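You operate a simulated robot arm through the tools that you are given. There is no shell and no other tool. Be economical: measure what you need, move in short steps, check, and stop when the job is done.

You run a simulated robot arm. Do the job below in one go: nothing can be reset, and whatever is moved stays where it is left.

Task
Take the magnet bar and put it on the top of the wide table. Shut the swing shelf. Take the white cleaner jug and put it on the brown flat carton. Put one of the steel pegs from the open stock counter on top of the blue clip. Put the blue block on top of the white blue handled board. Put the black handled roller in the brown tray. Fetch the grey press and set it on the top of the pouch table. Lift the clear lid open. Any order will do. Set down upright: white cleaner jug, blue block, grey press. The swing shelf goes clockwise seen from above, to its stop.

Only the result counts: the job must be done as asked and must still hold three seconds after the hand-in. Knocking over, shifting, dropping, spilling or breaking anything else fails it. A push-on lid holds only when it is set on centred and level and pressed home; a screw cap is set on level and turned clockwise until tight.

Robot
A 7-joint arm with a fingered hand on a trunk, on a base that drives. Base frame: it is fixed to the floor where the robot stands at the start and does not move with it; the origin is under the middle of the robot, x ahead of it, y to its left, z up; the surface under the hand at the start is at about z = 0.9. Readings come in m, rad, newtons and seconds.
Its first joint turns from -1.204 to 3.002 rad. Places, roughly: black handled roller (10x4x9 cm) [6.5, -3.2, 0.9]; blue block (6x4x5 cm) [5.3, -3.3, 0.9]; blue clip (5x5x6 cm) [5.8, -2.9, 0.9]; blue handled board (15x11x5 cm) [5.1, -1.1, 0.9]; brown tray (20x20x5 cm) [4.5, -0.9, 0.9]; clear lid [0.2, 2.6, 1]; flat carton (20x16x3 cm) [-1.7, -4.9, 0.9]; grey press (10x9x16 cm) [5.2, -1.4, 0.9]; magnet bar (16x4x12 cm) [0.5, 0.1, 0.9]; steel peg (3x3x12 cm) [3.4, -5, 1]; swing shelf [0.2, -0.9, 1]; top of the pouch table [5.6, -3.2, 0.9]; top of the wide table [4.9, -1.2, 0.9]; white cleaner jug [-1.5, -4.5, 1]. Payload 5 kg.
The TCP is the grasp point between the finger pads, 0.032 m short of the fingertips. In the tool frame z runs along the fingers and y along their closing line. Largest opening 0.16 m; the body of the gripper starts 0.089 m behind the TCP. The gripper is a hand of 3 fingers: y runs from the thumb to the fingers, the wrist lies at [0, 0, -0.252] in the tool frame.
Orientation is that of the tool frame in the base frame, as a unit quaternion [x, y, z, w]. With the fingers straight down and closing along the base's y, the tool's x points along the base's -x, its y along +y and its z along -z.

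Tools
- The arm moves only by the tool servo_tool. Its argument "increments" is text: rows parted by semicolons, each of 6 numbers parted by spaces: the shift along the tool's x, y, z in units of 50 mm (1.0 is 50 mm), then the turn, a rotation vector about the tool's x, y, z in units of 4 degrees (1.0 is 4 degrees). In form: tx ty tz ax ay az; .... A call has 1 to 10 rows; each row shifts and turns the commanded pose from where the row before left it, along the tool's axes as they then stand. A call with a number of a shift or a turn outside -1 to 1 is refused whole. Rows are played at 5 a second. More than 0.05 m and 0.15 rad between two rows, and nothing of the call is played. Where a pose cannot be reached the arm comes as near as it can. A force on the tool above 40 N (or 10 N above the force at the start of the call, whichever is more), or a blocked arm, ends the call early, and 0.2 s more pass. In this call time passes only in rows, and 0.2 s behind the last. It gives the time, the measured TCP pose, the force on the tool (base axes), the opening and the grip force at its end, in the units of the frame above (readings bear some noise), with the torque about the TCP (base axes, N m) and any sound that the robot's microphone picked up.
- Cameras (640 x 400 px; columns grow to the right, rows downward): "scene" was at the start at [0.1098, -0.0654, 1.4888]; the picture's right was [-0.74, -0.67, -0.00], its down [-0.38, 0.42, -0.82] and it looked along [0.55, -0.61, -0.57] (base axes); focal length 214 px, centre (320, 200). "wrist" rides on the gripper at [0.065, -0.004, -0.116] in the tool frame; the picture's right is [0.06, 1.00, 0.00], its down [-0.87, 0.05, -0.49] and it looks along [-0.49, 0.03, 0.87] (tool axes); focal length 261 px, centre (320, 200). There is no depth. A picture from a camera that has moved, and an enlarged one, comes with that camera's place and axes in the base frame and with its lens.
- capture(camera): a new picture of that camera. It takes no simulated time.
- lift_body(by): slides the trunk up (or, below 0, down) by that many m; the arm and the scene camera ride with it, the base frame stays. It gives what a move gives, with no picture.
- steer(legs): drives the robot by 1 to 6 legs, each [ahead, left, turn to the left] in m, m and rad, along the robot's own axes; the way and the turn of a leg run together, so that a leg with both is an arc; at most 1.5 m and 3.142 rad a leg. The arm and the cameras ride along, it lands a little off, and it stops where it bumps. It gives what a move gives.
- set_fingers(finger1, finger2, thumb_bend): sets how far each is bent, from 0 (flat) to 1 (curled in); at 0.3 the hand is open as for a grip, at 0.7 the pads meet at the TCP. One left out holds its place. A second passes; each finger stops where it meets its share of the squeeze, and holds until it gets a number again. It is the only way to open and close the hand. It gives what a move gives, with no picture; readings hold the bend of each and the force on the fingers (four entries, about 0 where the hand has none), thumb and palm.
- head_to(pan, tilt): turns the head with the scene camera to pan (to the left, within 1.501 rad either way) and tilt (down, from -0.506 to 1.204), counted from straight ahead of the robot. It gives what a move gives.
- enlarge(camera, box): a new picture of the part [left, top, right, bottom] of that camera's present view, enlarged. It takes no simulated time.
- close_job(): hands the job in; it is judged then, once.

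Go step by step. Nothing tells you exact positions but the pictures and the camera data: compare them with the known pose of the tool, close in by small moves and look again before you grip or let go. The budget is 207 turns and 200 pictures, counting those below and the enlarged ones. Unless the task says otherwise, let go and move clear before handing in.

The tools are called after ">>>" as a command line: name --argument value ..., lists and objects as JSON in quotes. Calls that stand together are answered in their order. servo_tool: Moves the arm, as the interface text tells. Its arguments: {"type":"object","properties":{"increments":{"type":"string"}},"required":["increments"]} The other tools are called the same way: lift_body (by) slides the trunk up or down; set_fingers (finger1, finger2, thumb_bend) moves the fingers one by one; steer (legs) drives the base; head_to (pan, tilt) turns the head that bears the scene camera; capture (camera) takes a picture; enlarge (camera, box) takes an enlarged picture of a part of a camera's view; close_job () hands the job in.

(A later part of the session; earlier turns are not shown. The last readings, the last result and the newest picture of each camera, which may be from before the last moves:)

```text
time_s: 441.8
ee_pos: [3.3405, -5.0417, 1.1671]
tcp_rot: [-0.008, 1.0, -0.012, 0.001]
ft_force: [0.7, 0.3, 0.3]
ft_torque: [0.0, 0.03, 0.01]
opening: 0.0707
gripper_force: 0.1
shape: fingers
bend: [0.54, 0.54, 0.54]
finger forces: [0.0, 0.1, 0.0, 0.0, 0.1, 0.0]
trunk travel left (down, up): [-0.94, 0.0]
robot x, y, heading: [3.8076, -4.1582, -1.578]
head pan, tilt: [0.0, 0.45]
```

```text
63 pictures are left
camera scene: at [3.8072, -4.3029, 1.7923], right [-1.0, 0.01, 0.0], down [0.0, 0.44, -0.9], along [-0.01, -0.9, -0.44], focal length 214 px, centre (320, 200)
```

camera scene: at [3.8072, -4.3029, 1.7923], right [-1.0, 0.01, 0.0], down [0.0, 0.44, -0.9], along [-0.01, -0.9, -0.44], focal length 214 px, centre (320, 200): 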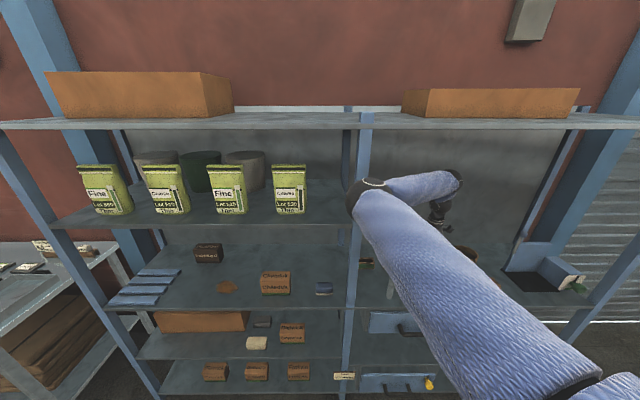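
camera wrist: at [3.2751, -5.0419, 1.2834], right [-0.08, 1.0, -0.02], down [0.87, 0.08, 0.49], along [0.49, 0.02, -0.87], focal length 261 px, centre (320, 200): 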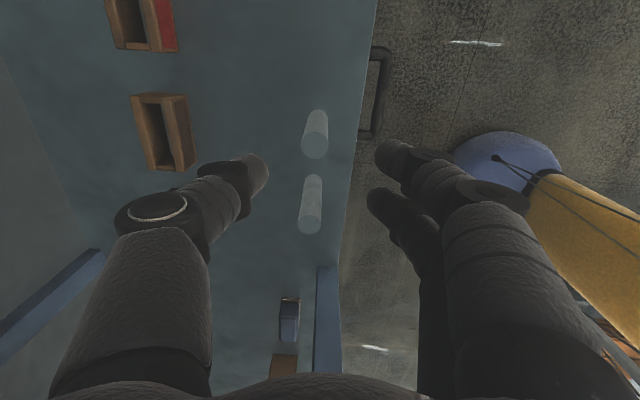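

>>> servo_tool --increments "0 -0.05 0.7 0 0 0; 0 0 0.7 0 0 0; 0 0 0.65 0 0 0; 0 0 0.6 0 0 0"

>>> capture --camera "wrist"

>>> capture --camera "scene"

```text
time_s: 442.8
ee_pos: [3.3391, -5.0494, 1.0331]
tcp_rot: [-0.008, 1.0, -0.012, 0.001]
ft_force: [-0.8, -0.9, 0.0]
ft_torque: [0.01, -0.05, 0.01]
opening: 0.0706
gripper_force: 0.1
shape: fingers
bend: [0.54, 0.54, 0.54]
finger forces: [0.0, 0.1, 0.1, 0.1, 0.1, 0.1]
trunk travel left (down, up): [-0.94, 0.0]
robot x, y, heading: [3.8071, -4.1568, -1.573]
head pan, tilt: [0.0, 0.45]
```

```text
62 pictures are left
camera wrist: at [3.2728, -5.0497, 1.1487], right [-0.08, 1.0, -0.02], down [0.87, 0.08, 0.49], along [0.49, 0.02, -0.87], focal length 261 px, centre (320, 200)
```

wrist: 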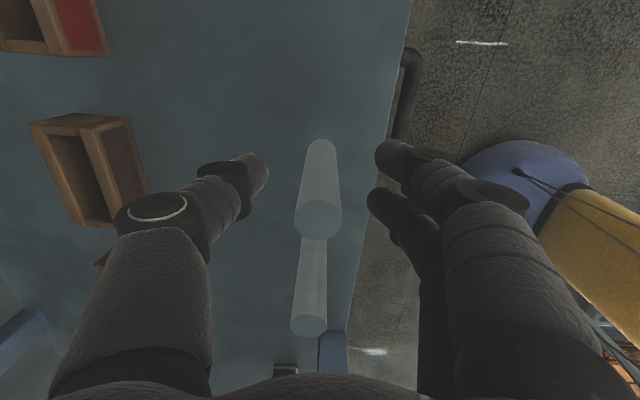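

```text
61 pictures are left
camera scene: at [3.8056, -4.3034, 1.7923], right [-1.0, 0.01, 0.0], down [0.0, 0.44, -0.9], along [-0.01, -0.9, -0.44], focal length 214 px, centre (320, 200)
```

scene: 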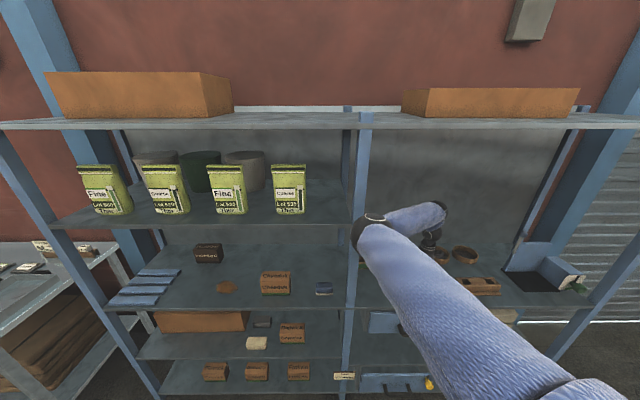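

>>> set_fingers --finger1 0.75 --finger2 0.75 --thumb_bend 0.75

>>> servo_tool --increments "0 0 -0.4 0 0 0; 0 0 -0.8 0 0 0; 0 0 -0.9 0 0 0; 0 0 -0.9 0 0 0"

>>> capture --camera "wrist"

```text
time_s: 443.8
ee_pos: [3.337, -5.0483, 1.035]
tcp_rot: [-0.008, 1.0, -0.011, 0.001]
ft_force: [-0.9, 0.2, -0.5]
ft_torque: [-0.03, 0.0, -0.02]
opening: 0.0041
gripper_force: 0.1
shape: fingers
bend: [0.74, 0.74, 0.73]
finger forces: [0.1, 0.0, 0.1, 0.0, 0.1, 0.0]
trunk travel left (down, up): [-0.94, 0.0]
robot x, y, heading: [3.8101, -4.1616, -1.575]
head pan, tilt: [0.0, 0.45]
```

```text
time_s: 444.8
ee_pos: [3.335, -5.0396, 1.1827]
tcp_rot: [-0.008, 1.0, -0.012, 0.002]
ft_force: [0.1, 0.2, -0.6]
ft_torque: [-0.02, 0.0, 0.03]
opening: 0.0039
gripper_force: 0.1
shape: fingers
bend: [0.74, 0.74, 0.73]
finger forces: [0.0, 0.0, 0.0, 0.1, 0.0, 0.1]
trunk travel left (down, up): [-0.94, 0.0]
robot x, y, heading: [3.8049, -4.1593, -1.577]
head pan, tilt: [0.0, 0.45]
```

```text
60 pictures are left
camera wrist: at [3.2698, -5.0415, 1.2986], right [-0.08, 1.0, -0.02], down [0.87, 0.08, 0.49], along [0.49, 0.02, -0.87], focal length 261 px, centre (320, 200)
```

wrist: 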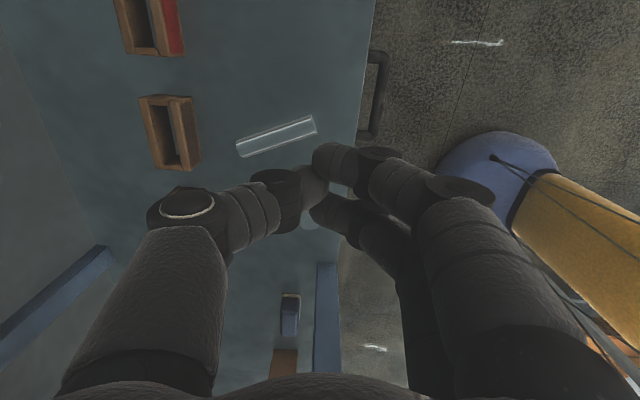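

The peg slipped and now lies on the shelf at about (3.365,-5.098), the other still stands. I'll pick the lying one, closing along x; first rotate the hand and reposition.

>>> servo_tool --increments "0 0 0 0 0 1; 0 0 0 0 0 1; 0 0 0 0 0 1; 0 0 0 0 0 1; 0 0 0 0 0 1; 0 0 0 0 0 1; 0 0 0 0 0 1; 0 0 0 0 0 1; 0 0 0 0 0 1; 0 0 0 0 0 1"

>>> servo_tool --increments "0 0 0 0 0 1; 0 0 0 0 0 1; 0 0 0 0 0 1; 0 0 0 0 0 1; 0 0 0 0 0 1; 0 0 0 0 0 1; 0 0 0 0 0 1; 0 0 0 0 0 1; 0 0 0 0 0 1; 0 0 0 0 0 1"

>>> steer --legs '[[0, 0.1, 0], [0.12, 0, 0]]'

>>> set_fingers --finger1 0.5 --finger2 0.5 --thumb_bend 0.5

>>> capture --camera "wrist"

>>> capture --camera "scene"

```text
time_s: 446.9
ee_pos: [3.3379, -5.0419, 1.1828]
tcp_rot: [0.335, 0.942, -0.012, 0.005]
ft_force: [0.1, 0.4, 0.6]
ft_torque: [0.01, -0.03, -0.01]
opening: 0.0041
gripper_force: 0.0
shape: fingers
bend: [0.74, 0.74, 0.73]
finger forces: [0.1, 0.1, 0.1, 0.1, 0.1, 0.0]
trunk travel left (down, up): [-0.94, 0.0]
robot x, y, heading: [3.8071, -4.1581, -1.574]
head pan, tilt: [0.0, 0.45]
```

```text
time_s: 449.1
ee_pos: [3.338, -5.0405, 1.1833]
tcp_rot: [0.636, 0.771, -0.008, 0.009]
ft_force: [-0.1, -0.4, 0.1]
ft_torque: [0.03, 0.02, 0.02]
opening: 0.0038
gripper_force: 0.1
shape: fingers
bend: [0.74, 0.74, 0.73]
finger forces: [0.1, 0.0, 0.0, 0.1, 0.1, 0.0]
trunk travel left (down, up): [-0.94, 0.0]
robot x, y, heading: [3.8057, -4.1617, -1.577]
head pan, tilt: [0.0, 0.45]
```

```text
time_s: 451.1
ee_pos: [3.377, -5.1258, 1.1933]
tcp_rot: [0.653, 0.757, -0.012, 0.017]
ft_force: [0.3, -2.1, 0.4]
ft_torque: [0.12, 0.06, 0.02]
opening: 0.0041
gripper_force: 0.0
shape: fingers
bend: [0.74, 0.74, 0.73]
finger forces: [0.1, 0.0, 0.0, 0.1, 0.1, 0.0]
trunk travel left (down, up): [-0.94, 0.0]
robot x, y, heading: [3.8905, -4.2809, -1.621]
head pan, tilt: [0.0, 0.45]
```

```text
time_s: 452.1
ee_pos: [3.3732, -5.1262, 1.1944]
tcp_rot: [0.656, 0.754, -0.012, 0.015]
ft_force: [0.4, -0.2, 0.1]
ft_torque: [0.03, 0.02, 0.04]
opening: 0.0866
gripper_force: 0.1
shape: fingers
bend: [0.5, 0.5, 0.5]
finger forces: [0.0, 0.0, 0.0, 0.0, 0.1, 0.1]
trunk travel left (down, up): [-0.94, 0.0]
robot x, y, heading: [3.8931, -4.2804, -1.624]
head pan, tilt: [0.0, 0.45]
```

```text
59 pictures are left
camera wrist: at [3.3597, -5.0556, 1.3065], right [0.98, 0.2, 0.0], down [0.17, -0.83, 0.53], along [0.1, -0.52, -0.85], focal length 261 px, centre (320, 200)
```

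wrist: 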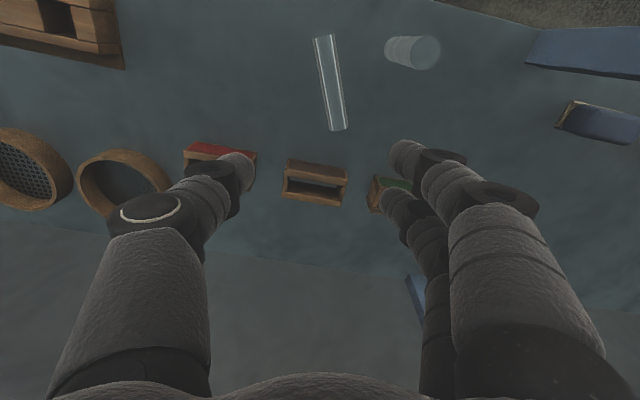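

```text
58 pictures are left
camera scene: at [3.8763, -4.4002, 1.7942], right [-1.0, 0.06, -0.01], down [0.03, 0.42, -0.91], along [-0.05, -0.9, -0.42], focal length 214 px, centre (320, 200)
```

scene: 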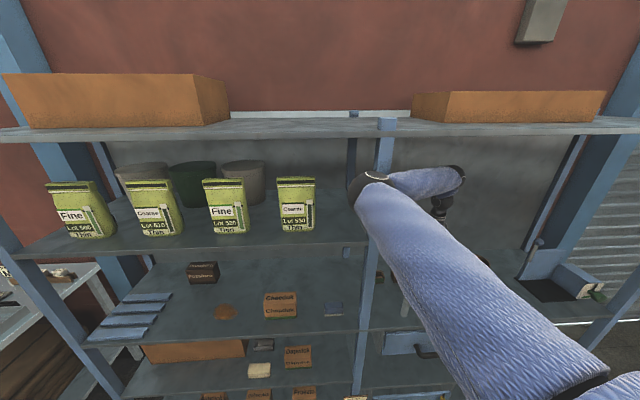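

The elbow seems to press on the shelf post; I ease back and shift east.

>>> steer --legs '[[-0.08, 0.0, 0.0], [0, 0.1, 0.05]]'

>>> capture --camera "scene"

>>> capture --camera "wrist"

```text
time_s: 454.1
ee_pos: [3.4684, -5.0542, 1.1892]
tcp_rot: [0.664, 0.747, -0.01, 0.012]
ft_force: [-1.0, -1.0, -0.5]
ft_torque: [-0.03, 0.02, 0.01]
opening: 0.0872
gripper_force: 0.1
shape: fingers
bend: [0.5, 0.5, 0.5]
finger forces: [0.0, 0.0, 0.1, 0.1, 0.0, 0.1]
trunk travel left (down, up): [-0.94, 0.0]
robot x, y, heading: [3.9906, -4.2139, -1.623]
head pan, tilt: [0.0, 0.45]
stopped in leg 2: the robot was blocked; the commanded pose is now the measured one
```

```text
57 pictures are left
camera scene: at [3.984, -4.3402, 1.7942], right [-1.0, 0.05, 0.0], down [0.02, 0.43, -0.9], along [-0.05, -0.9, -0.43], focal length 214 px, centre (320, 200)
```

scene: 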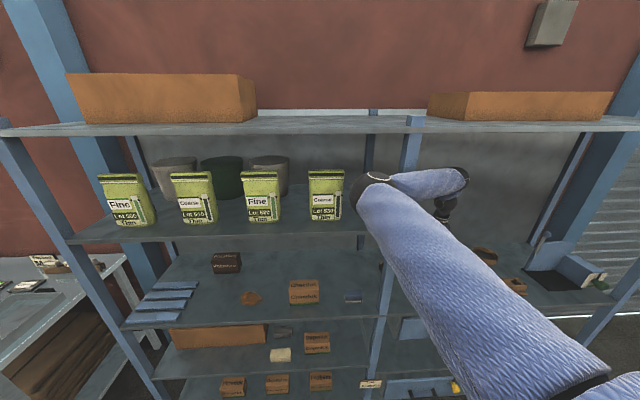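

```text
56 pictures are left
camera wrist: at [3.457, -4.9851, 1.3022], right [0.98, 0.18, 0.0], down [0.16, -0.84, 0.52], along [0.09, -0.51, -0.86], focal length 261 px, centre (320, 200)
```

wrist: 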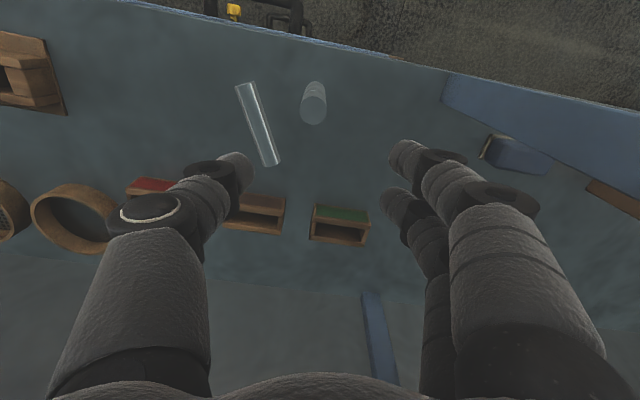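

>>> steer --legs '[[-0.3, 0.0, 0.0], [0, 0, 0.05]]'

>>> servo_tool --increments "0 0 -1 0 0 0; 0 0 -1 0 0 0; 0 0 -1 0 0 0"

>>> lift_body --by -0.25

>>> capture --camera "scene"

```text
time_s: 456.6
ee_pos: [3.5316, -4.7927, 1.1784]
tcp_rot: [0.642, 0.766, -0.006, 0.009]
ft_force: [-0.6, -0.4, 0.0]
ft_torque: [-0.02, -0.05, -0.02]
opening: 0.0872
gripper_force: 0.1
shape: fingers
bend: [0.5, 0.5, 0.5]
finger forces: [0.0, 0.0, 0.0, 0.0, 0.0, 0.0]
trunk travel left (down, up): [-0.94, 0.0]
robot x, y, heading: [4.0102, -3.9146, -1.575]
head pan, tilt: [0.0, 0.45]
```

```text
time_s: 457.4
ee_pos: [3.5335, -4.7856, 1.3321]
tcp_rot: [0.642, 0.766, -0.006, 0.009]
ft_force: [0.4, 1.2, -0.4]
ft_torque: [-0.05, 0.01, -0.01]
opening: 0.0876
gripper_force: 0.0
shape: fingers
bend: [0.5, 0.5, 0.5]
finger forces: [0.1, 0.0, 0.1, 0.0, 0.0, 0.0]
trunk travel left (down, up): [-0.94, 0.0]
robot x, y, heading: [4.0049, -3.9144, -1.572]
head pan, tilt: [0.0, 0.45]
```

```text
time_s: 460.0
ee_pos: [3.5317, -4.7871, 1.0815]
tcp_rot: [0.642, 0.767, -0.007, 0.008]
ft_force: [-0.1, 0.4, 0.6]
ft_torque: [0.05, 0.0, 0.0]
opening: 0.0871
gripper_force: 0.2
shape: fingers
bend: [0.5, 0.5, 0.5]
finger forces: [0.0, 0.0, 0.0, 0.0, 0.0, 0.1]
trunk travel left (down, up): [-0.69, 0.25]
robot x, y, heading: [4.006, -3.9144, -1.578]
head pan, tilt: [0.0, 0.45]
```

```text
55 pictures are left
camera scene: at [4.0068, -4.0559, 1.5425], right [-1.0, 0.0, 0.0], down [0.0, 0.44, -0.9], along [0.0, -0.9, -0.44], focal length 214 px, centre (320, 200)
```

scene: 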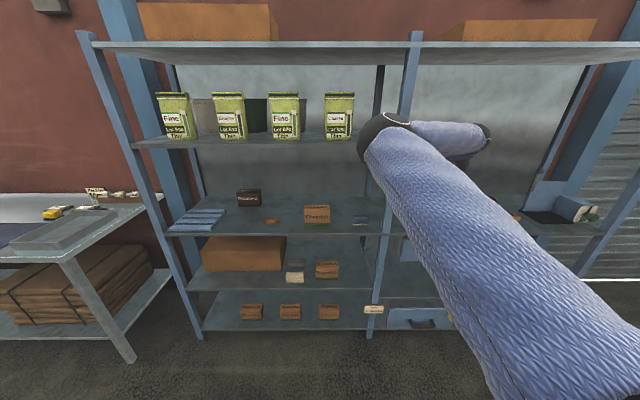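

I re-plan: stand further west and turned left, so the elbow stays clear of the post. Raise the hand, strafe west, turn.

>>> servo_tool --increments "0 0 -1 0 0 0; 0 0 -1 0 0 0; 0 0 -0.5 0 0 0"

>>> steer --legs '[[0.05, -0.84, 0], [0, 0, 0.7]]'

>>> servo_tool --increments "0 0 0 0 0 1; 0 0 0 0 0 1; 0 0 0 0 0 1; 0 0 0 0 0 1; 0 0 0 0 0 1; 0 0 0 0 0 1; 0 0 0 0 0 1; 0 0 0 0 0 1"

>>> capture --camera "scene"

>>> capture --camera "wrist"

```text
time_s: 460.8
ee_pos: [3.5326, -4.7839, 1.2075]
tcp_rot: [0.642, 0.767, -0.007, 0.009]
ft_force: [-1.0, 0.7, -0.6]
ft_torque: [-0.03, -0.01, 0.01]
opening: 0.0871
gripper_force: 0.1
shape: fingers
bend: [0.5, 0.5, 0.5]
finger forces: [0.0, 0.1, 0.0, 0.0, 0.0, 0.1]
trunk travel left (down, up): [-0.69, 0.25]
robot x, y, heading: [4.0014, -3.9143, -1.576]
head pan, tilt: [0.0, 0.45]
```

```text
time_s: 467.1
ee_pos: [3.3536, -4.9358, 1.2072]
tcp_rot: [0.346, 0.938, -0.003, 0.008]
ft_force: [-0.2, -0.3, 0.6]
ft_torque: [0.02, 0.04, 0.0]
opening: 0.0872
gripper_force: 0.0
shape: fingers
bend: [0.5, 0.5, 0.5]
finger forces: [0.0, 0.0, 0.0, 0.1, 0.0, 0.0]
trunk travel left (down, up): [-0.69, 0.25]
robot x, y, heading: [3.1644, -3.9653, -0.883]
head pan, tilt: [0.0, 0.45]
```

```text
time_s: 468.9
ee_pos: [3.3531, -4.9357, 1.2075]
tcp_rot: [0.592, 0.806, -0.001, 0.009]
ft_force: [0.0, -0.1, 0.1]
ft_torque: [0.01, 0.02, -0.01]
opening: 0.0872
gripper_force: 0.0
shape: fingers
bend: [0.5, 0.5, 0.5]
finger forces: [0.0, 0.0, 0.0, 0.1, 0.1, 0.0]
trunk travel left (down, up): [-0.69, 0.25]
robot x, y, heading: [3.1655, -3.9644, -0.884]
head pan, tilt: [0.0, 0.45]
```

```text
54 pictures are left
camera scene: at [3.2555, -4.0715, 1.5424], right [-0.77, -0.63, 0.0], down [-0.28, 0.34, -0.9], along [0.57, -0.7, -0.44], focal length 214 px, centre (320, 200)
```

scene: 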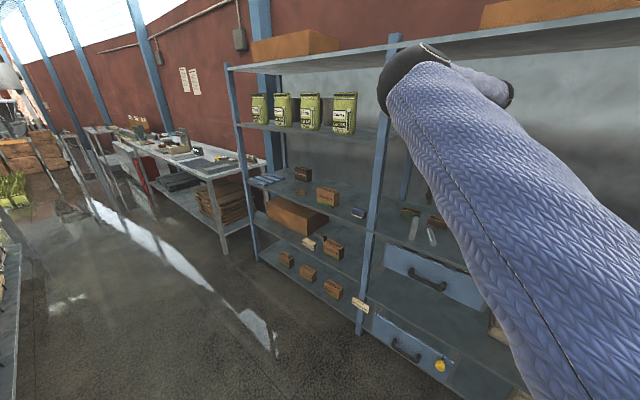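

```text
53 pictures are left
camera wrist: at [3.3275, -4.8725, 1.3215], right [0.93, 0.36, 0.01], down [0.31, -0.81, 0.51], along [0.19, -0.47, -0.86], focal length 261 px, centre (320, 200)
```

wrist: 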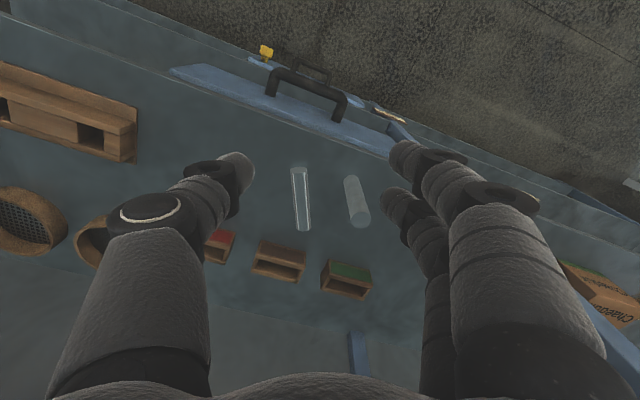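

The lying peg is at about (3.378,-5.074), already perpendicular to the closing direction. I move over it (a bit toward its far end, away from the standing peg).

>>> set_fingers --finger1 0.55 --finger2 0.55 --thumb_bend 0.55

>>> steer --legs '[[0.14, -0.073, 0]]'

>>> capture --camera "wrist"

```text
time_s: 469.9
ee_pos: [3.3529, -4.9372, 1.2069]
tcp_rot: [0.591, 0.807, 0.0, 0.01]
ft_force: [0.2, 0.7, -0.3]
ft_torque: [-0.02, -0.02, -0.03]
opening: 0.0678
gripper_force: 0.0
shape: fingers
bend: [0.55, 0.55, 0.55]
finger forces: [0.0, 0.1, 0.0, 0.1, 0.0, 0.0]
trunk travel left (down, up): [-0.69, 0.25]
robot x, y, heading: [3.1651, -3.9622, -0.886]
head pan, tilt: [0.0, 0.45]
```

```text
time_s: 471.3
ee_pos: [3.384, -5.0913, 1.2052]
tcp_rot: [0.591, 0.807, 0.0, 0.009]
ft_force: [-0.5, 0.1, -1.6]
ft_torque: [0.04, 0.01, -0.02]
opening: 0.0677
gripper_force: 0.1
shape: fingers
bend: [0.55, 0.55, 0.55]
finger forces: [0.0, 0.1, 0.0, 0.0, 0.0, 0.0]
trunk travel left (down, up): [-0.69, 0.25]
robot x, y, heading: [3.1972, -4.1207, -0.887]
head pan, tilt: [0.0, 0.45]
```

```text
52 pictures are left
camera wrist: at [3.359, -5.028, 1.32], right [0.93, 0.36, 0.01], down [0.31, -0.81, 0.5], along [0.19, -0.47, -0.86], focal length 261 px, centre (320, 200)
```

wrist: 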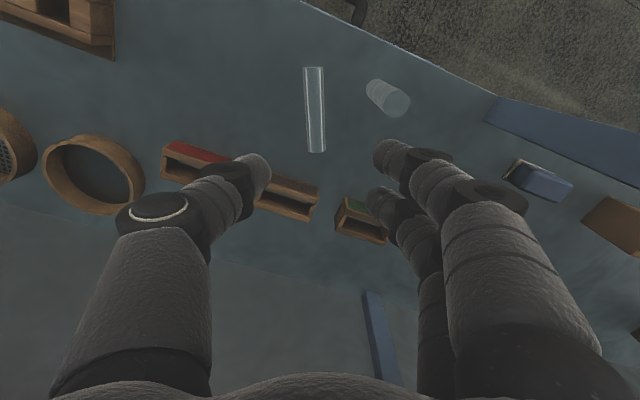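

>>> servo_tool --increments "-0.4 0 0.8 0 0 0; 0 0 0.8 0 0 0; 0 0 0.8 0 0 0; 0 0 0.7 0 0 0"

>>> capture --camera "wrist"

>>> capture --camera "scene"

```text
time_s: 472.3
ee_pos: [3.3926, -5.113, 1.0531]
tcp_rot: [0.59, 0.807, 0.0, 0.01]
ft_force: [0.6, 0.1, -0.2]
ft_torque: [0.02, 0.0, 0.0]
opening: 0.0676
gripper_force: 0.1
shape: fingers
bend: [0.55, 0.55, 0.55]
finger forces: [0.1, 0.0, 0.1, 0.1, 0.0, 0.0]
trunk travel left (down, up): [-0.69, 0.25]
robot x, y, heading: [3.194, -4.1168, -0.888]
head pan, tilt: [0.0, 0.45]
```

```text
51 pictures are left
camera wrist: at [3.3681, -5.0491, 1.1667], right [0.93, 0.36, 0.01], down [0.31, -0.81, 0.51], along [0.19, -0.47, -0.86], focal length 261 px, centre (320, 200)
```

wrist: 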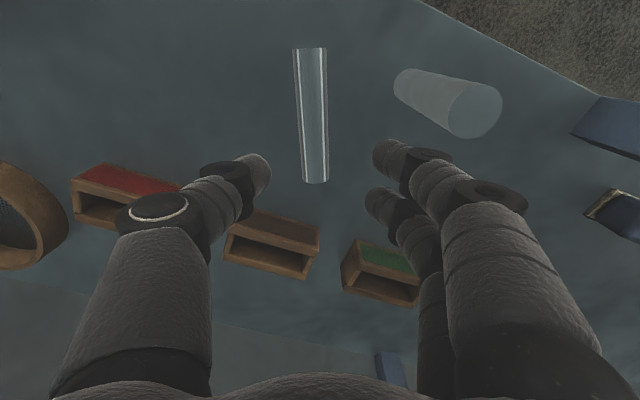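

```text
50 pictures are left
camera scene: at [3.2868, -4.2267, 1.5423], right [-0.77, -0.63, 0.0], down [-0.28, 0.34, -0.9], along [0.57, -0.7, -0.44], focal length 214 px, centre (320, 200)
```

scene: 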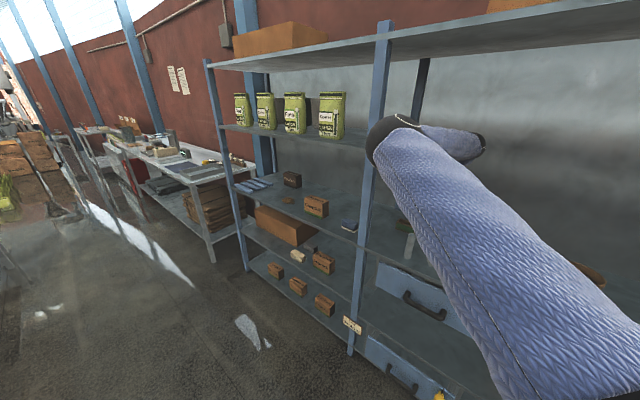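

>>> servo_tool --increments "0 0 0.5 0 0 0; 0 0 0.4 0 0 0; 0 0 0.2 0 0 0"

>>> capture --camera "wrist"

```text
time_s: 473.1
ee_pos: [3.3934, -5.1132, 0.9977]
tcp_rot: [0.59, 0.807, -0.001, 0.009]
ft_force: [-0.3, 1.3, 0.0]
ft_torque: [0.02, 0.0, 0.0]
opening: 0.0677
gripper_force: 0.2
shape: fingers
bend: [0.55, 0.55, 0.55]
finger forces: [0.0, 0.1, 0.0, 0.0, 0.1, 0.0]
trunk travel left (down, up): [-0.69, 0.25]
robot x, y, heading: [3.1987, -4.1166, -0.885]
head pan, tilt: [0.0, 0.45]
```

```text
49 pictures are left
camera wrist: at [3.3673, -5.0492, 1.1125], right [0.93, 0.36, 0.01], down [0.31, -0.81, 0.51], along [0.19, -0.47, -0.86], focal length 261 px, centre (320, 200)
```

wrist: 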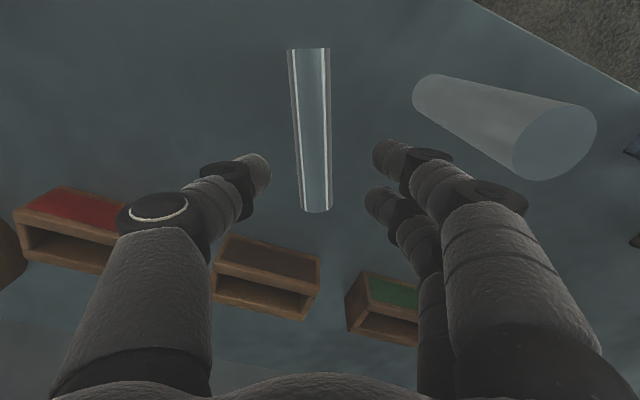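

>>> set_fingers --finger1 0.75 --finger2 0.75 --thumb_bend 0.75

>>> capture --camera "wrist"

```text
time_s: 474.1
ee_pos: [3.3903, -5.1127, 0.9984]
tcp_rot: [0.59, 0.807, 0.0, 0.01]
ft_force: [-0.2, 0.0, -0.9]
ft_torque: [0.0, 0.02, -0.04]
opening: 0.0041
gripper_force: 0.1
shape: fingers
bend: [0.74, 0.74, 0.73]
finger forces: [0.0, 0.0, 0.0, 0.0, 0.1, 0.0]
trunk travel left (down, up): [-0.69, 0.25]
robot x, y, heading: [3.1988, -4.1127, -0.885]
head pan, tilt: [0.0, 0.45]
```

```text
48 pictures are left
camera wrist: at [3.3669, -5.0489, 1.1127], right [0.93, 0.36, 0.01], down [0.31, -0.81, 0.51], along [0.19, -0.47, -0.86], focal length 261 px, centre (320, 200)
```

wrist: 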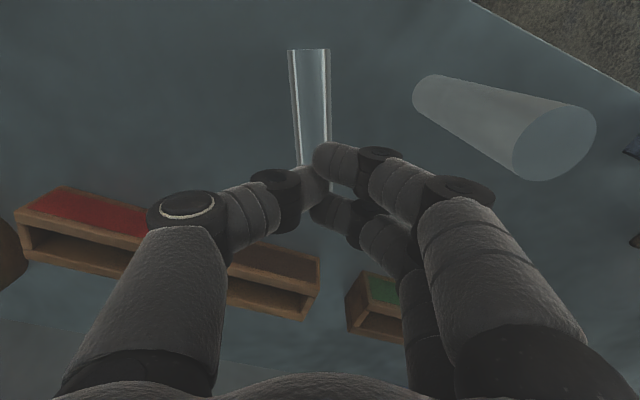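

The fingers closed above the peg, so the shelf is lower than assumed. I reopen and descend gently until contact.

>>> servo_tool --increments "0 0 -0.6 0 0 0"

>>> set_fingers --finger1 0.58 --finger2 0.58 --thumb_bend 0.58

>>> servo_tool --increments "0.25 0 0.6 0 0 0; 0 0 0.15 0 0 0; 0 0 0.1 0 0 0; 0 0 0.1 0 0 0"

>>> capture --camera "wrist"

```text
time_s: 474.5
ee_pos: [3.3922, -5.1107, 1.0258]
tcp_rot: [0.591, 0.806, 0.0, 0.01]
ft_force: [-0.2, 1.2, 0.4]
ft_torque: [0.01, -0.02, -0.01]
opening: 0.004
gripper_force: 0.1
shape: fingers
bend: [0.74, 0.74, 0.73]
finger forces: [0.1, 0.0, 0.1, 0.1, 0.0, 0.0]
trunk travel left (down, up): [-0.69, 0.25]
robot x, y, heading: [3.1976, -4.1155, -0.881]
head pan, tilt: [0.0, 0.45]
```

```text
time_s: 475.5
ee_pos: [3.3924, -5.1124, 1.0249]
tcp_rot: [0.591, 0.807, 0.0, 0.009]
ft_force: [-0.4, 0.6, 0.7]
ft_torque: [0.01, 0.0, -0.03]
opening: 0.0585
gripper_force: 0.0
shape: fingers
bend: [0.57, 0.57, 0.57]
finger forces: [0.0, 0.1, 0.0, 0.0, 0.0, 0.0]
trunk travel left (down, up): [-0.69, 0.25]
robot x, y, heading: [3.1951, -4.1114, -0.886]
head pan, tilt: [0.0, 0.45]
```

```text
time_s: 476.5
ee_pos: [3.3901, -5.1005, 0.9786]
tcp_rot: [0.591, 0.807, 0.0, 0.009]
ft_force: [-0.5, 1.2, 0.0]
ft_torque: [0.01, -0.02, -0.02]
opening: 0.0583
gripper_force: 0.0
shape: fingers
bend: [0.57, 0.57, 0.57]
finger forces: [0.1, 0.0, 0.0, 0.0, 0.1, 0.0]
trunk travel left (down, up): [-0.69, 0.25]
robot x, y, heading: [3.1985, -4.1146, -0.882]
head pan, tilt: [0.0, 0.45]
```

```text
47 pictures are left
camera wrist: at [3.3652, -5.0362, 1.0929], right [0.93, 0.36, 0.01], down [0.31, -0.81, 0.51], along [0.19, -0.47, -0.86], focal length 261 px, centre (320, 200)
```

wrist: 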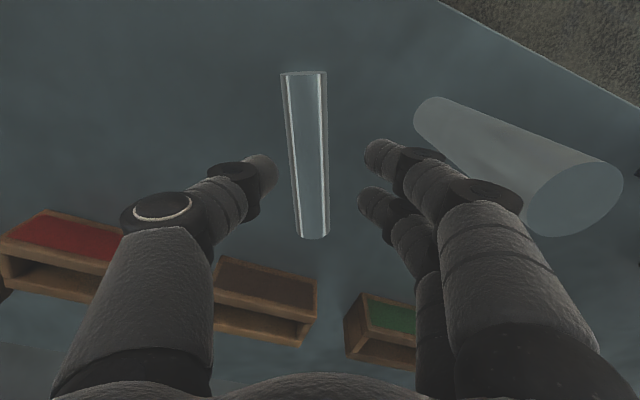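

>>> servo_tool --increments "0 0 0.1 0 0 0; 0 0 0.1 0 0 0; 0 0 0.1 0 0 0"

>>> capture --camera "wrist"

```text
time_s: 477.3
ee_pos: [3.3889, -5.0999, 0.9644]
tcp_rot: [0.591, 0.807, 0.0, 0.009]
ft_force: [-0.9, -0.4, -0.8]
ft_torque: [0.04, -0.01, -0.02]
opening: 0.0587
gripper_force: 0.0
shape: fingers
bend: [0.57, 0.57, 0.57]
finger forces: [0.0, 0.1, 0.0, 0.0, 0.1, 0.0]
trunk travel left (down, up): [-0.69, 0.25]
robot x, y, heading: [3.1995, -4.1158, -0.887]
head pan, tilt: [0.0, 0.45]
```

```text
46 pictures are left
camera wrist: at [3.3648, -5.0361, 1.0786], right [0.93, 0.36, 0.01], down [0.31, -0.81, 0.51], along [0.19, -0.47, -0.86], focal length 261 px, centre (320, 200)
```

wrist: 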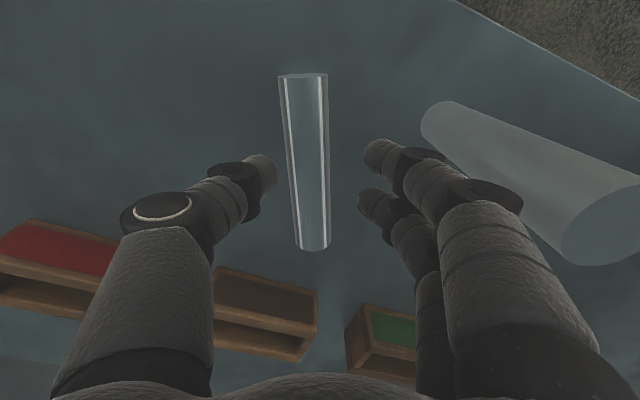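

The shelf is really at z≈0.913 (pegs reach 1.033). I go down to 0.951 and close.

>>> servo_tool --increments "0 0 0.12 0 0 0; 0 0 0.13 0 0 0"

>>> set_fingers --finger1 0.75 --finger2 0.75 --thumb_bend 0.75

>>> capture --camera "wrist"

```text
time_s: 477.9
ee_pos: [3.3909, -5.1011, 0.9511]
tcp_rot: [0.59, 0.807, 0.0, 0.01]
ft_force: [0.4, -0.7, -0.1]
ft_torque: [-0.03, 0.0, -0.01]
opening: 0.0583
gripper_force: 0.1
shape: fingers
bend: [0.57, 0.57, 0.57]
finger forces: [0.0, 0.1, 0.0, 0.0, 0.0, 0.1]
trunk travel left (down, up): [-0.69, 0.25]
robot x, y, heading: [3.1953, -4.1143, -0.883]
head pan, tilt: [0.0, 0.45]
```

```text
time_s: 478.9
ee_pos: [3.3904, -5.1001, 0.9531]
tcp_rot: [0.591, 0.807, -0.001, 0.011]
ft_force: [2.0, -3.4, 16.6]
ft_torque: [-0.03, -0.13, -0.09]
opening: 0.013
gripper_force: 16.3
shape: fingers
bend: [0.74, 0.74, 0.71]
finger forces: [10.3, 9.0, 0.0, 0.0, 12.2, 0.1]
trunk travel left (down, up): [-0.69, 0.25]
robot x, y, heading: [3.194, -4.1163, -0.883]
head pan, tilt: [0.0, 0.45]
```

```text
45 pictures are left
camera wrist: at [3.3654, -5.036, 1.0677], right [0.93, 0.36, 0.01], down [0.31, -0.81, 0.51], along [0.19, -0.47, -0.86], focal length 261 px, centre (320, 200)
```

wrist: 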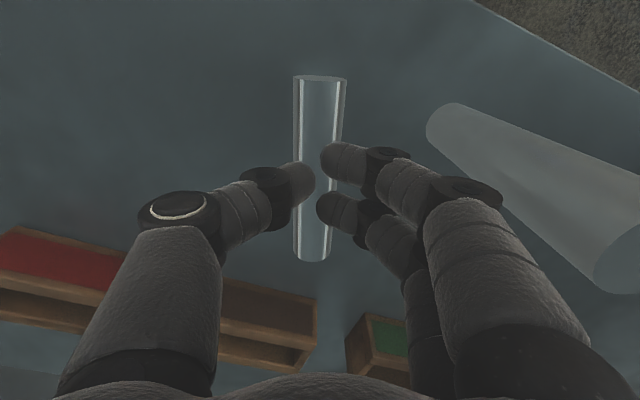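

>>> set_fingers --finger1 0.61 --finger2 0.61 --thumb_bend 0.61

>>> servo_tool --increments "0 0 0.1 0 0 0; 0 0 0.1 0 0 0; 0 0 0.08 0 0 0"

>>> capture --camera "wrist"

```text
time_s: 479.9
ee_pos: [3.3898, -5.1002, 0.9524]
tcp_rot: [0.59, 0.808, -0.001, 0.009]
ft_force: [-0.4, -1.2, -0.4]
ft_torque: [-0.03, -0.03, 0.01]
opening: 0.0431
gripper_force: 0.2
shape: fingers
bend: [0.61, 0.61, 0.61]
finger forces: [0.0, 0.1, 0.0, 0.0, 0.1, 0.1]
trunk travel left (down, up): [-0.69, 0.25]
robot x, y, heading: [3.1981, -4.1182, -0.887]
head pan, tilt: [0.0, 0.45]
```

```text
time_s: 480.7
ee_pos: [3.391, -5.099, 0.939]
tcp_rot: [0.591, 0.807, -0.001, 0.01]
ft_force: [-0.4, -1.1, 6.8]
ft_torque: [-0.05, 0.26, 0.0]
opening: 0.0427
gripper_force: 3.4
shape: fingers
bend: [0.61, 0.61, 0.61]
finger forces: [0.1, 0.0, 0.0, 0.1, 6.6, 0.0]
trunk travel left (down, up): [-0.69, 0.25]
robot x, y, heading: [3.1984, -4.1162, -0.888]
head pan, tilt: [0.0, 0.45]
```

```text
44 pictures are left
camera wrist: at [3.3661, -5.0362, 1.0535], right [0.93, 0.36, 0.01], down [0.31, -0.81, 0.51], along [0.19, -0.47, -0.86], focal length 261 px, centre (320, 200)
```

wrist: 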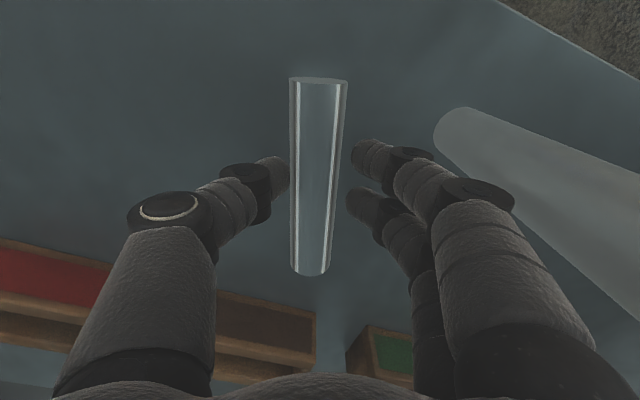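

>>> set_fingers --finger1 0.75 --finger2 0.75 --thumb_bend 0.75

>>> servo_tool --increments "0 0 -0.3 0 0 0; 0 0 -0.4 0 0 0"

>>> capture --camera "wrist"

```text
time_s: 481.7
ee_pos: [3.3919, -5.1012, 0.9385]
tcp_rot: [0.591, 0.807, 0.0, 0.01]
ft_force: [-0.6, -0.3, 0.2]
ft_torque: [0.01, 0.0, 0.02]
opening: 0.0311
gripper_force: 20.4
shape: fingers
bend: [0.66, 0.66, 0.67]
finger forces: [10.2, 10.2, 0.1, 0.0, 20.4, 0.0]
trunk travel left (down, up): [-0.69, 0.25]
robot x, y, heading: [3.1962, -4.1145, -0.89]
head pan, tilt: [0.0, 0.45]
```

```text
time_s: 482.3
ee_pos: [3.392, -5.0993, 0.9722]
tcp_rot: [0.591, 0.807, 0.001, 0.011]
ft_force: [0.4, 0.5, 0.0]
ft_torque: [0.01, 0.02, 0.01]
opening: 0.0309
gripper_force: 20.3
shape: fingers
bend: [0.66, 0.66, 0.67]
finger forces: [10.2, 10.1, 0.0, 0.1, 20.5, 0.0]
trunk travel left (down, up): [-0.69, 0.25]
robot x, y, heading: [3.1954, -4.1125, -0.884]
head pan, tilt: [0.0, 0.45]
```

```text
43 pictures are left
camera wrist: at [3.3669, -5.0345, 1.0872], right [0.93, 0.36, 0.01], down [0.31, -0.81, 0.51], along [0.19, -0.47, -0.86], focal length 261 px, centre (320, 200)
```

wrist: 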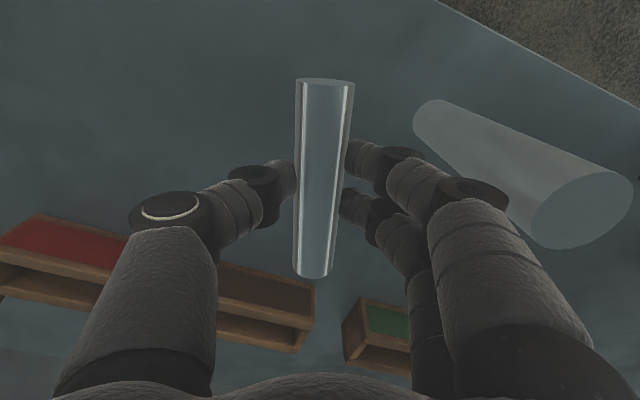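

Peg gripped firmly, lying across the hand. I lift it, raise the trunk, and head back to the pouch table (via the corridor facing north).

>>> servo_tool --increments "0 0 -1 0 0 0; 0 0 -1 0 0 0; 0 0 -1 0 0 0; 0 0 -1 0 0 0"

>>> steer --legs '[[-0.45, 0, 0]]'

>>> lift_body --by 0.2

>>> enlarge --camera "scene" --box '[320, 150, 480, 270]'

>>> steer --legs '[[0, 0, 1.23], [0, 0, 1.23], [0, -0.5, 0], [0.8, 0, 0], [0.8, 0, 0]]'

```text
time_s: 483.3
ee_pos: [3.3874, -5.096, 1.1754]
tcp_rot: [0.591, 0.807, 0.0, 0.011]
ft_force: [-0.5, 0.1, 0.1]
ft_torque: [-0.03, -0.02, 0.04]
opening: 0.0311
gripper_force: 20.3
shape: fingers
bend: [0.66, 0.66, 0.67]
finger forces: [10.2, 10.1, 0.0, 0.1, 20.4, 0.1]
trunk travel left (down, up): [-0.69, 0.25]
robot x, y, heading: [3.1972, -4.1159, -0.88]
head pan, tilt: [0.0, 0.45]
```

```text
time_s: 486.0
ee_pos: [3.0949, -4.7531, 1.1741]
tcp_rot: [0.596, 0.803, 0.001, 0.01]
ft_force: [-0.4, -0.5, -0.4]
ft_torque: [0.02, -0.01, -0.06]
opening: 0.0311
gripper_force: 20.1
shape: fingers
bend: [0.66, 0.66, 0.67]
finger forces: [10.1, 10.1, 0.1, 0.1, 20.2, 0.0]
trunk travel left (down, up): [-0.69, 0.25]
robot x, y, heading: [2.9189, -3.7725, -0.901]
head pan, tilt: [0.0, 0.45]
```

```text
time_s: 488.1
ee_pos: [3.0939, -4.7541, 1.3735]
tcp_rot: [0.596, 0.803, -0.001, 0.01]
ft_force: [-0.5, 0.1, -0.4]
ft_torque: [0.0, 0.02, -0.01]
opening: 0.0309
gripper_force: 20.1
shape: fingers
bend: [0.66, 0.66, 0.67]
finger forces: [10.4, 10.1, 0.0, 0.0, 20.2, 0.1]
trunk travel left (down, up): [-0.89, 0.05]
robot x, y, heading: [2.9168, -3.7678, -0.901]
head pan, tilt: [0.0, 0.45]
```

```text
3.33 times, centred on (400, 210) of scene
camera zoom: at [3.0054, -3.881, 1.7423], right [-0.78, -0.62, 0.0], down [-0.27, 0.34, -0.9], along [0.56, -0.7, -0.44], focal length 715 px, centre (53, 167)
```

zoom: 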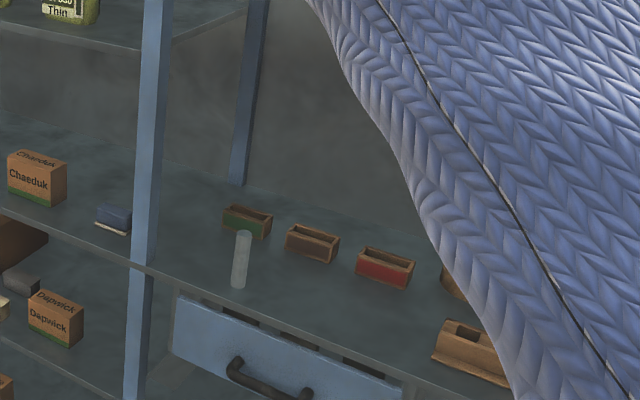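

```text
time_s: 490.6
ee_pos: [3.7368, -4.3482, 1.3728]
tcp_rot: [0.254, 0.967, 0.002, 0.008]
ft_force: [1.1, 1.1, -1.4]
ft_torque: [-0.07, 0.08, -0.03]
opening: 0.0312
gripper_force: 19.5
shape: fingers
bend: [0.66, 0.66, 0.67]
finger forces: [10.1, 9.8, 0.0, 0.1, 19.7, 0.1]
trunk travel left (down, up): [-0.89, 0.05]
robot x, y, heading: [2.9271, -3.7611, -0.132]
head pan, tilt: [0.0, 0.45]
stopped in leg 1: the robot was blocked; the commanded pose is now the measured one
```

The turn was blocked by something near the base. I look around.

>>> head_to --pan 1.4 --tilt 0.7

>>> capture --camera "scene"

```text
time_s: 492.1
ee_pos: [3.734, -4.3512, 1.3731]
tcp_rot: [0.255, 0.967, 0.004, 0.009]
ft_force: [1.1, 0.4, -0.8]
ft_torque: [0.0, -0.01, 0.0]
opening: 0.031
gripper_force: 20.3
shape: fingers
bend: [0.66, 0.66, 0.67]
finger forces: [10.0, 9.7, 0.1, 0.0, 19.8, 0.0]
trunk travel left (down, up): [-0.89, 0.05]
robot x, y, heading: [2.9235, -3.7643, -0.133]
head pan, tilt: [1.4, 0.7]
```

```text
41 pictures are left
camera scene: at [3.0001, -3.688, 1.7203], right [0.95, -0.3, 0.0], down [-0.19, -0.61, -0.77], along [0.23, 0.73, -0.64], focal length 214 px, centre (320, 200)
```

scene: 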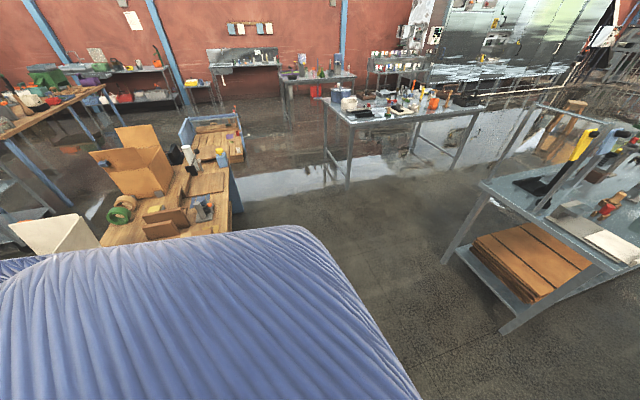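

>>> head_to --pan -1.45 --tilt 0.8

>>> capture --camera "scene"

```text
time_s: 494.6
ee_pos: [3.7341, -4.3498, 1.374]
tcp_rot: [0.255, 0.967, 0.004, 0.009]
ft_force: [0.2, -0.4, -0.8]
ft_torque: [0.0, 0.0, -0.01]
opening: 0.0311
gripper_force: 20.6
shape: fingers
bend: [0.66, 0.66, 0.67]
finger forces: [10.1, 9.8, 0.0, 0.1, 19.8, 0.0]
trunk travel left (down, up): [-0.89, 0.05]
robot x, y, heading: [2.9253, -3.7636, -0.13]
head pan, tilt: [-1.45, 0.799]
```

```text
40 pictures are left
camera scene: at [2.9736, -3.8496, 1.712], right [-1.0, 0.01, 0.0], down [0.01, 0.72, -0.7], along [-0.01, -0.7, -0.72], focal length 214 px, centre (320, 200)
```

scene: 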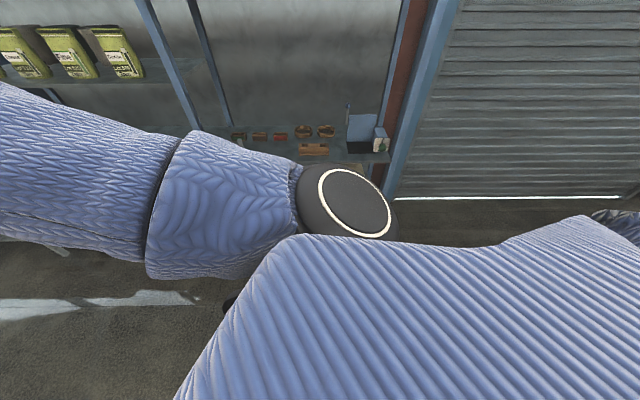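

I move forward away from whatever is behind, then continue the turn.

>>> steer --legs '[[0.4, 0.1, 0], [0, 0, 0.85], [0, 0, 0.85]]'

>>> head_to --pan 0.3 --tilt 0.5

>>> capture --camera "scene"

```text
time_s: 501.6
ee_pos: [3.7925, -2.8245, 1.3748]
tcp_rot: [-0.571, 0.821, 0.01, 0.004]
ft_force: [-0.3, -0.1, -2.0]
ft_torque: [0.0, 0.0, 0.04]
opening: 0.031
gripper_force: 19.4
shape: fingers
bend: [0.66, 0.66, 0.67]
finger forces: [9.8, 9.7, 0.0, 0.0, 19.6, 0.0]
trunk travel left (down, up): [-0.89, 0.05]
robot x, y, heading: [3.3378, -3.7173, 1.597]
head pan, tilt: [-1.45, 0.799]
```

```text
time_s: 503.4
ee_pos: [3.7914, -2.824, 1.3739]
tcp_rot: [-0.57, 0.821, 0.01, 0.002]
ft_force: [0.3, -0.8, -0.7]
ft_torque: [-0.02, 0.02, 0.02]
opening: 0.031
gripper_force: 19.7
shape: fingers
bend: [0.66, 0.66, 0.67]
finger forces: [9.9, 9.6, 0.1, 0.1, 19.5, 0.0]
trunk travel left (down, up): [-0.89, 0.05]
robot x, y, heading: [3.3391, -3.7146, 1.598]
head pan, tilt: [0.3, 0.499]
```

```text
39 pictures are left
camera scene: at [3.3093, -3.5801, 1.7379], right [0.95, 0.32, 0.0], down [0.15, -0.45, -0.88], along [-0.28, 0.83, -0.48], focal length 214 px, centre (320, 200)
```

scene: 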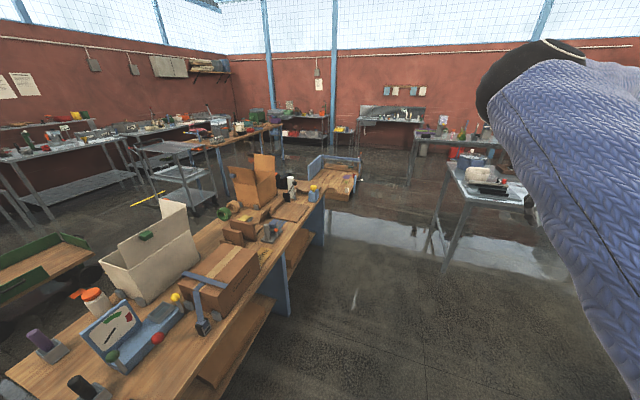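

>>> steer --legs '[[0.75, -0.05, -0.027], [0.75, -0.05, 0], [0, -1.2, 0], [0, -1.2, 0], [0, -1.1, 0]]'

>>> steer --legs '[[0, 0, 1.57], [0, 0, 1.57]]'

```text
time_s: 527.8
ee_pos: [7.5062, -1.5122, 1.375]
tcp_rot: [-0.533, 0.846, 0.008, 0.003]
ft_force: [0.0, -0.5, -1.3]
ft_torque: [0.01, -0.02, 0.03]
opening: 0.0308
gripper_force: 19.6
shape: fingers
bend: [0.66, 0.66, 0.67]
finger forces: [9.8, 9.6, 0.0, 0.0, 19.6, 0.1]
trunk travel left (down, up): [-0.89, 0.05]
robot x, y, heading: [6.9755, -2.3622, 1.508]
head pan, tilt: [0.3, 0.499]
```

```text
time_s: 535.8
ee_pos: [6.4011, -3.1804, 1.3738]
tcp_rot: [0.86, 0.51, -0.003, 0.009]
ft_force: [-0.4, 0.5, -1.9]
ft_torque: [0.0, 0.0, 0.0]
opening: 0.031
gripper_force: 19.7
shape: fingers
bend: [0.66, 0.66, 0.68]
finger forces: [9.8, 9.5, 0.1, 0.0, 19.4, 0.0]
trunk travel left (down, up): [-0.89, 0.05]
robot x, y, heading: [6.9778, -2.3625, -1.684]
head pan, tilt: [0.3, 0.499]
```

>>> steer --legs '[[-0.28, 0, 0.114], [0, -0.72, 0]]'

>>> capture --camera "wrist"

>>> head_to --pan -0.2 --tilt 0.9

>>> capture --camera "scene"

```text
time_s: 541.2
ee_pos: [5.8127, -2.9611, 1.374]
tcp_rot: [0.827, 0.563, -0.003, 0.009]
ft_force: [-0.1, -0.6, 0.0]
ft_torque: [-0.01, -0.03, 0.04]
opening: 0.0306
gripper_force: 19.4
shape: fingers
bend: [0.66, 0.66, 0.68]
finger forces: [9.9, 9.7, 0.0, 0.0, 19.5, 0.1]
trunk travel left (down, up): [-0.89, 0.05]
robot x, y, heading: [6.2839, -2.0794, -1.56]
head pan, tilt: [0.3, 0.499]
```

```text
38 pictures are left
camera wrist: at [5.8328, -2.8959, 1.4888], right [0.95, -0.31, 0.01], down [-0.27, -0.82, 0.51], along [-0.15, -0.48, -0.86], focal length 261 px, centre (320, 200)
```

wrist: 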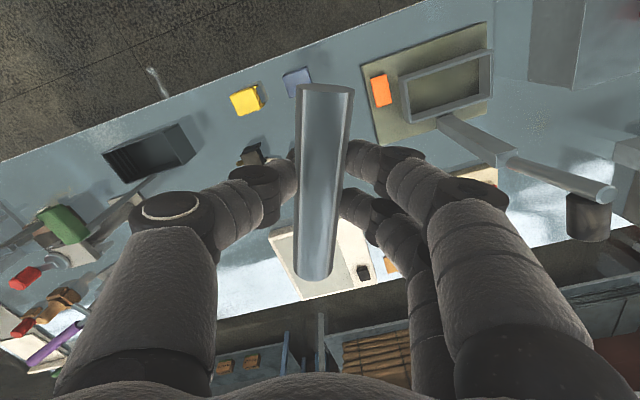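

```text
time_s: 542.1
ee_pos: [5.8136, -2.9619, 1.3744]
tcp_rot: [0.827, 0.562, -0.004, 0.01]
ft_force: [-0.1, -0.3, -0.7]
ft_torque: [-0.02, 0.0, -0.01]
opening: 0.0309
gripper_force: 19.7
shape: fingers
bend: [0.66, 0.66, 0.68]
finger forces: [9.7, 9.7, 0.0, 0.0, 19.4, 0.0]
trunk travel left (down, up): [-0.89, 0.05]
robot x, y, heading: [6.2875, -2.0785, -1.565]
head pan, tilt: [-0.201, 0.901]
```

```text
37 pictures are left
camera scene: at [6.2703, -2.2032, 1.7041], right [-0.98, 0.19, 0.0], down [0.15, 0.77, -0.62], along [-0.12, -0.61, -0.78], focal length 214 px, centre (320, 200)
```

scene: 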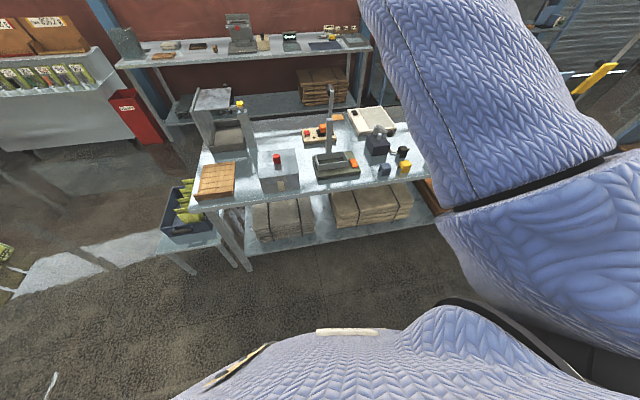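

>>> enlarge --camera "scene" --box '[340, 120, 440, 200]'

>>> enlarge --camera "wrist" --box '[220, 50, 340, 130]'

```text
5.00 times, centred on (390, 160) of scene
camera zoom: at [6.2703, -2.2032, 1.7041], right [-0.98, 0.19, 0.0], down [0.15, 0.77, -0.62], along [-0.12, -0.61, -0.78], focal length 1072 px, centre (-30, 400)
```

zoom: 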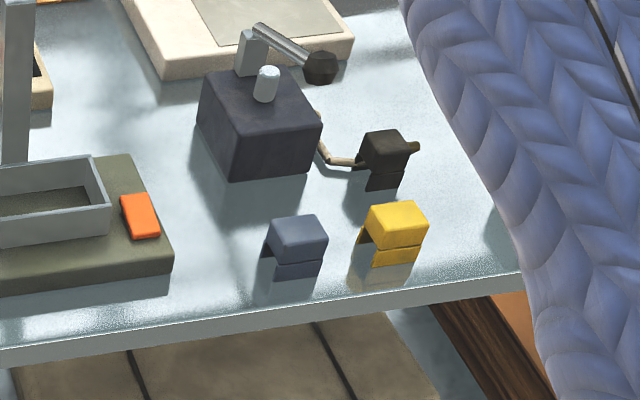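

```text
5.00 times, centred on (280, 90) of wrist
camera zoom: at [5.8332, -2.896, 1.4889], right [0.95, -0.31, 0.01], down [-0.27, -0.82, 0.51], along [-0.15, -0.48, -0.86], focal length 1303 px, centre (520, 750)
```

zoom: 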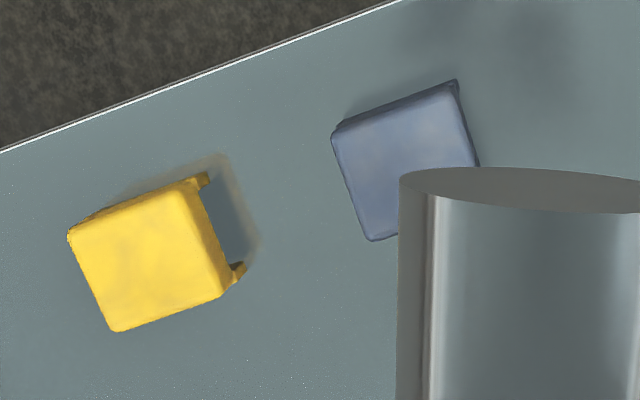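

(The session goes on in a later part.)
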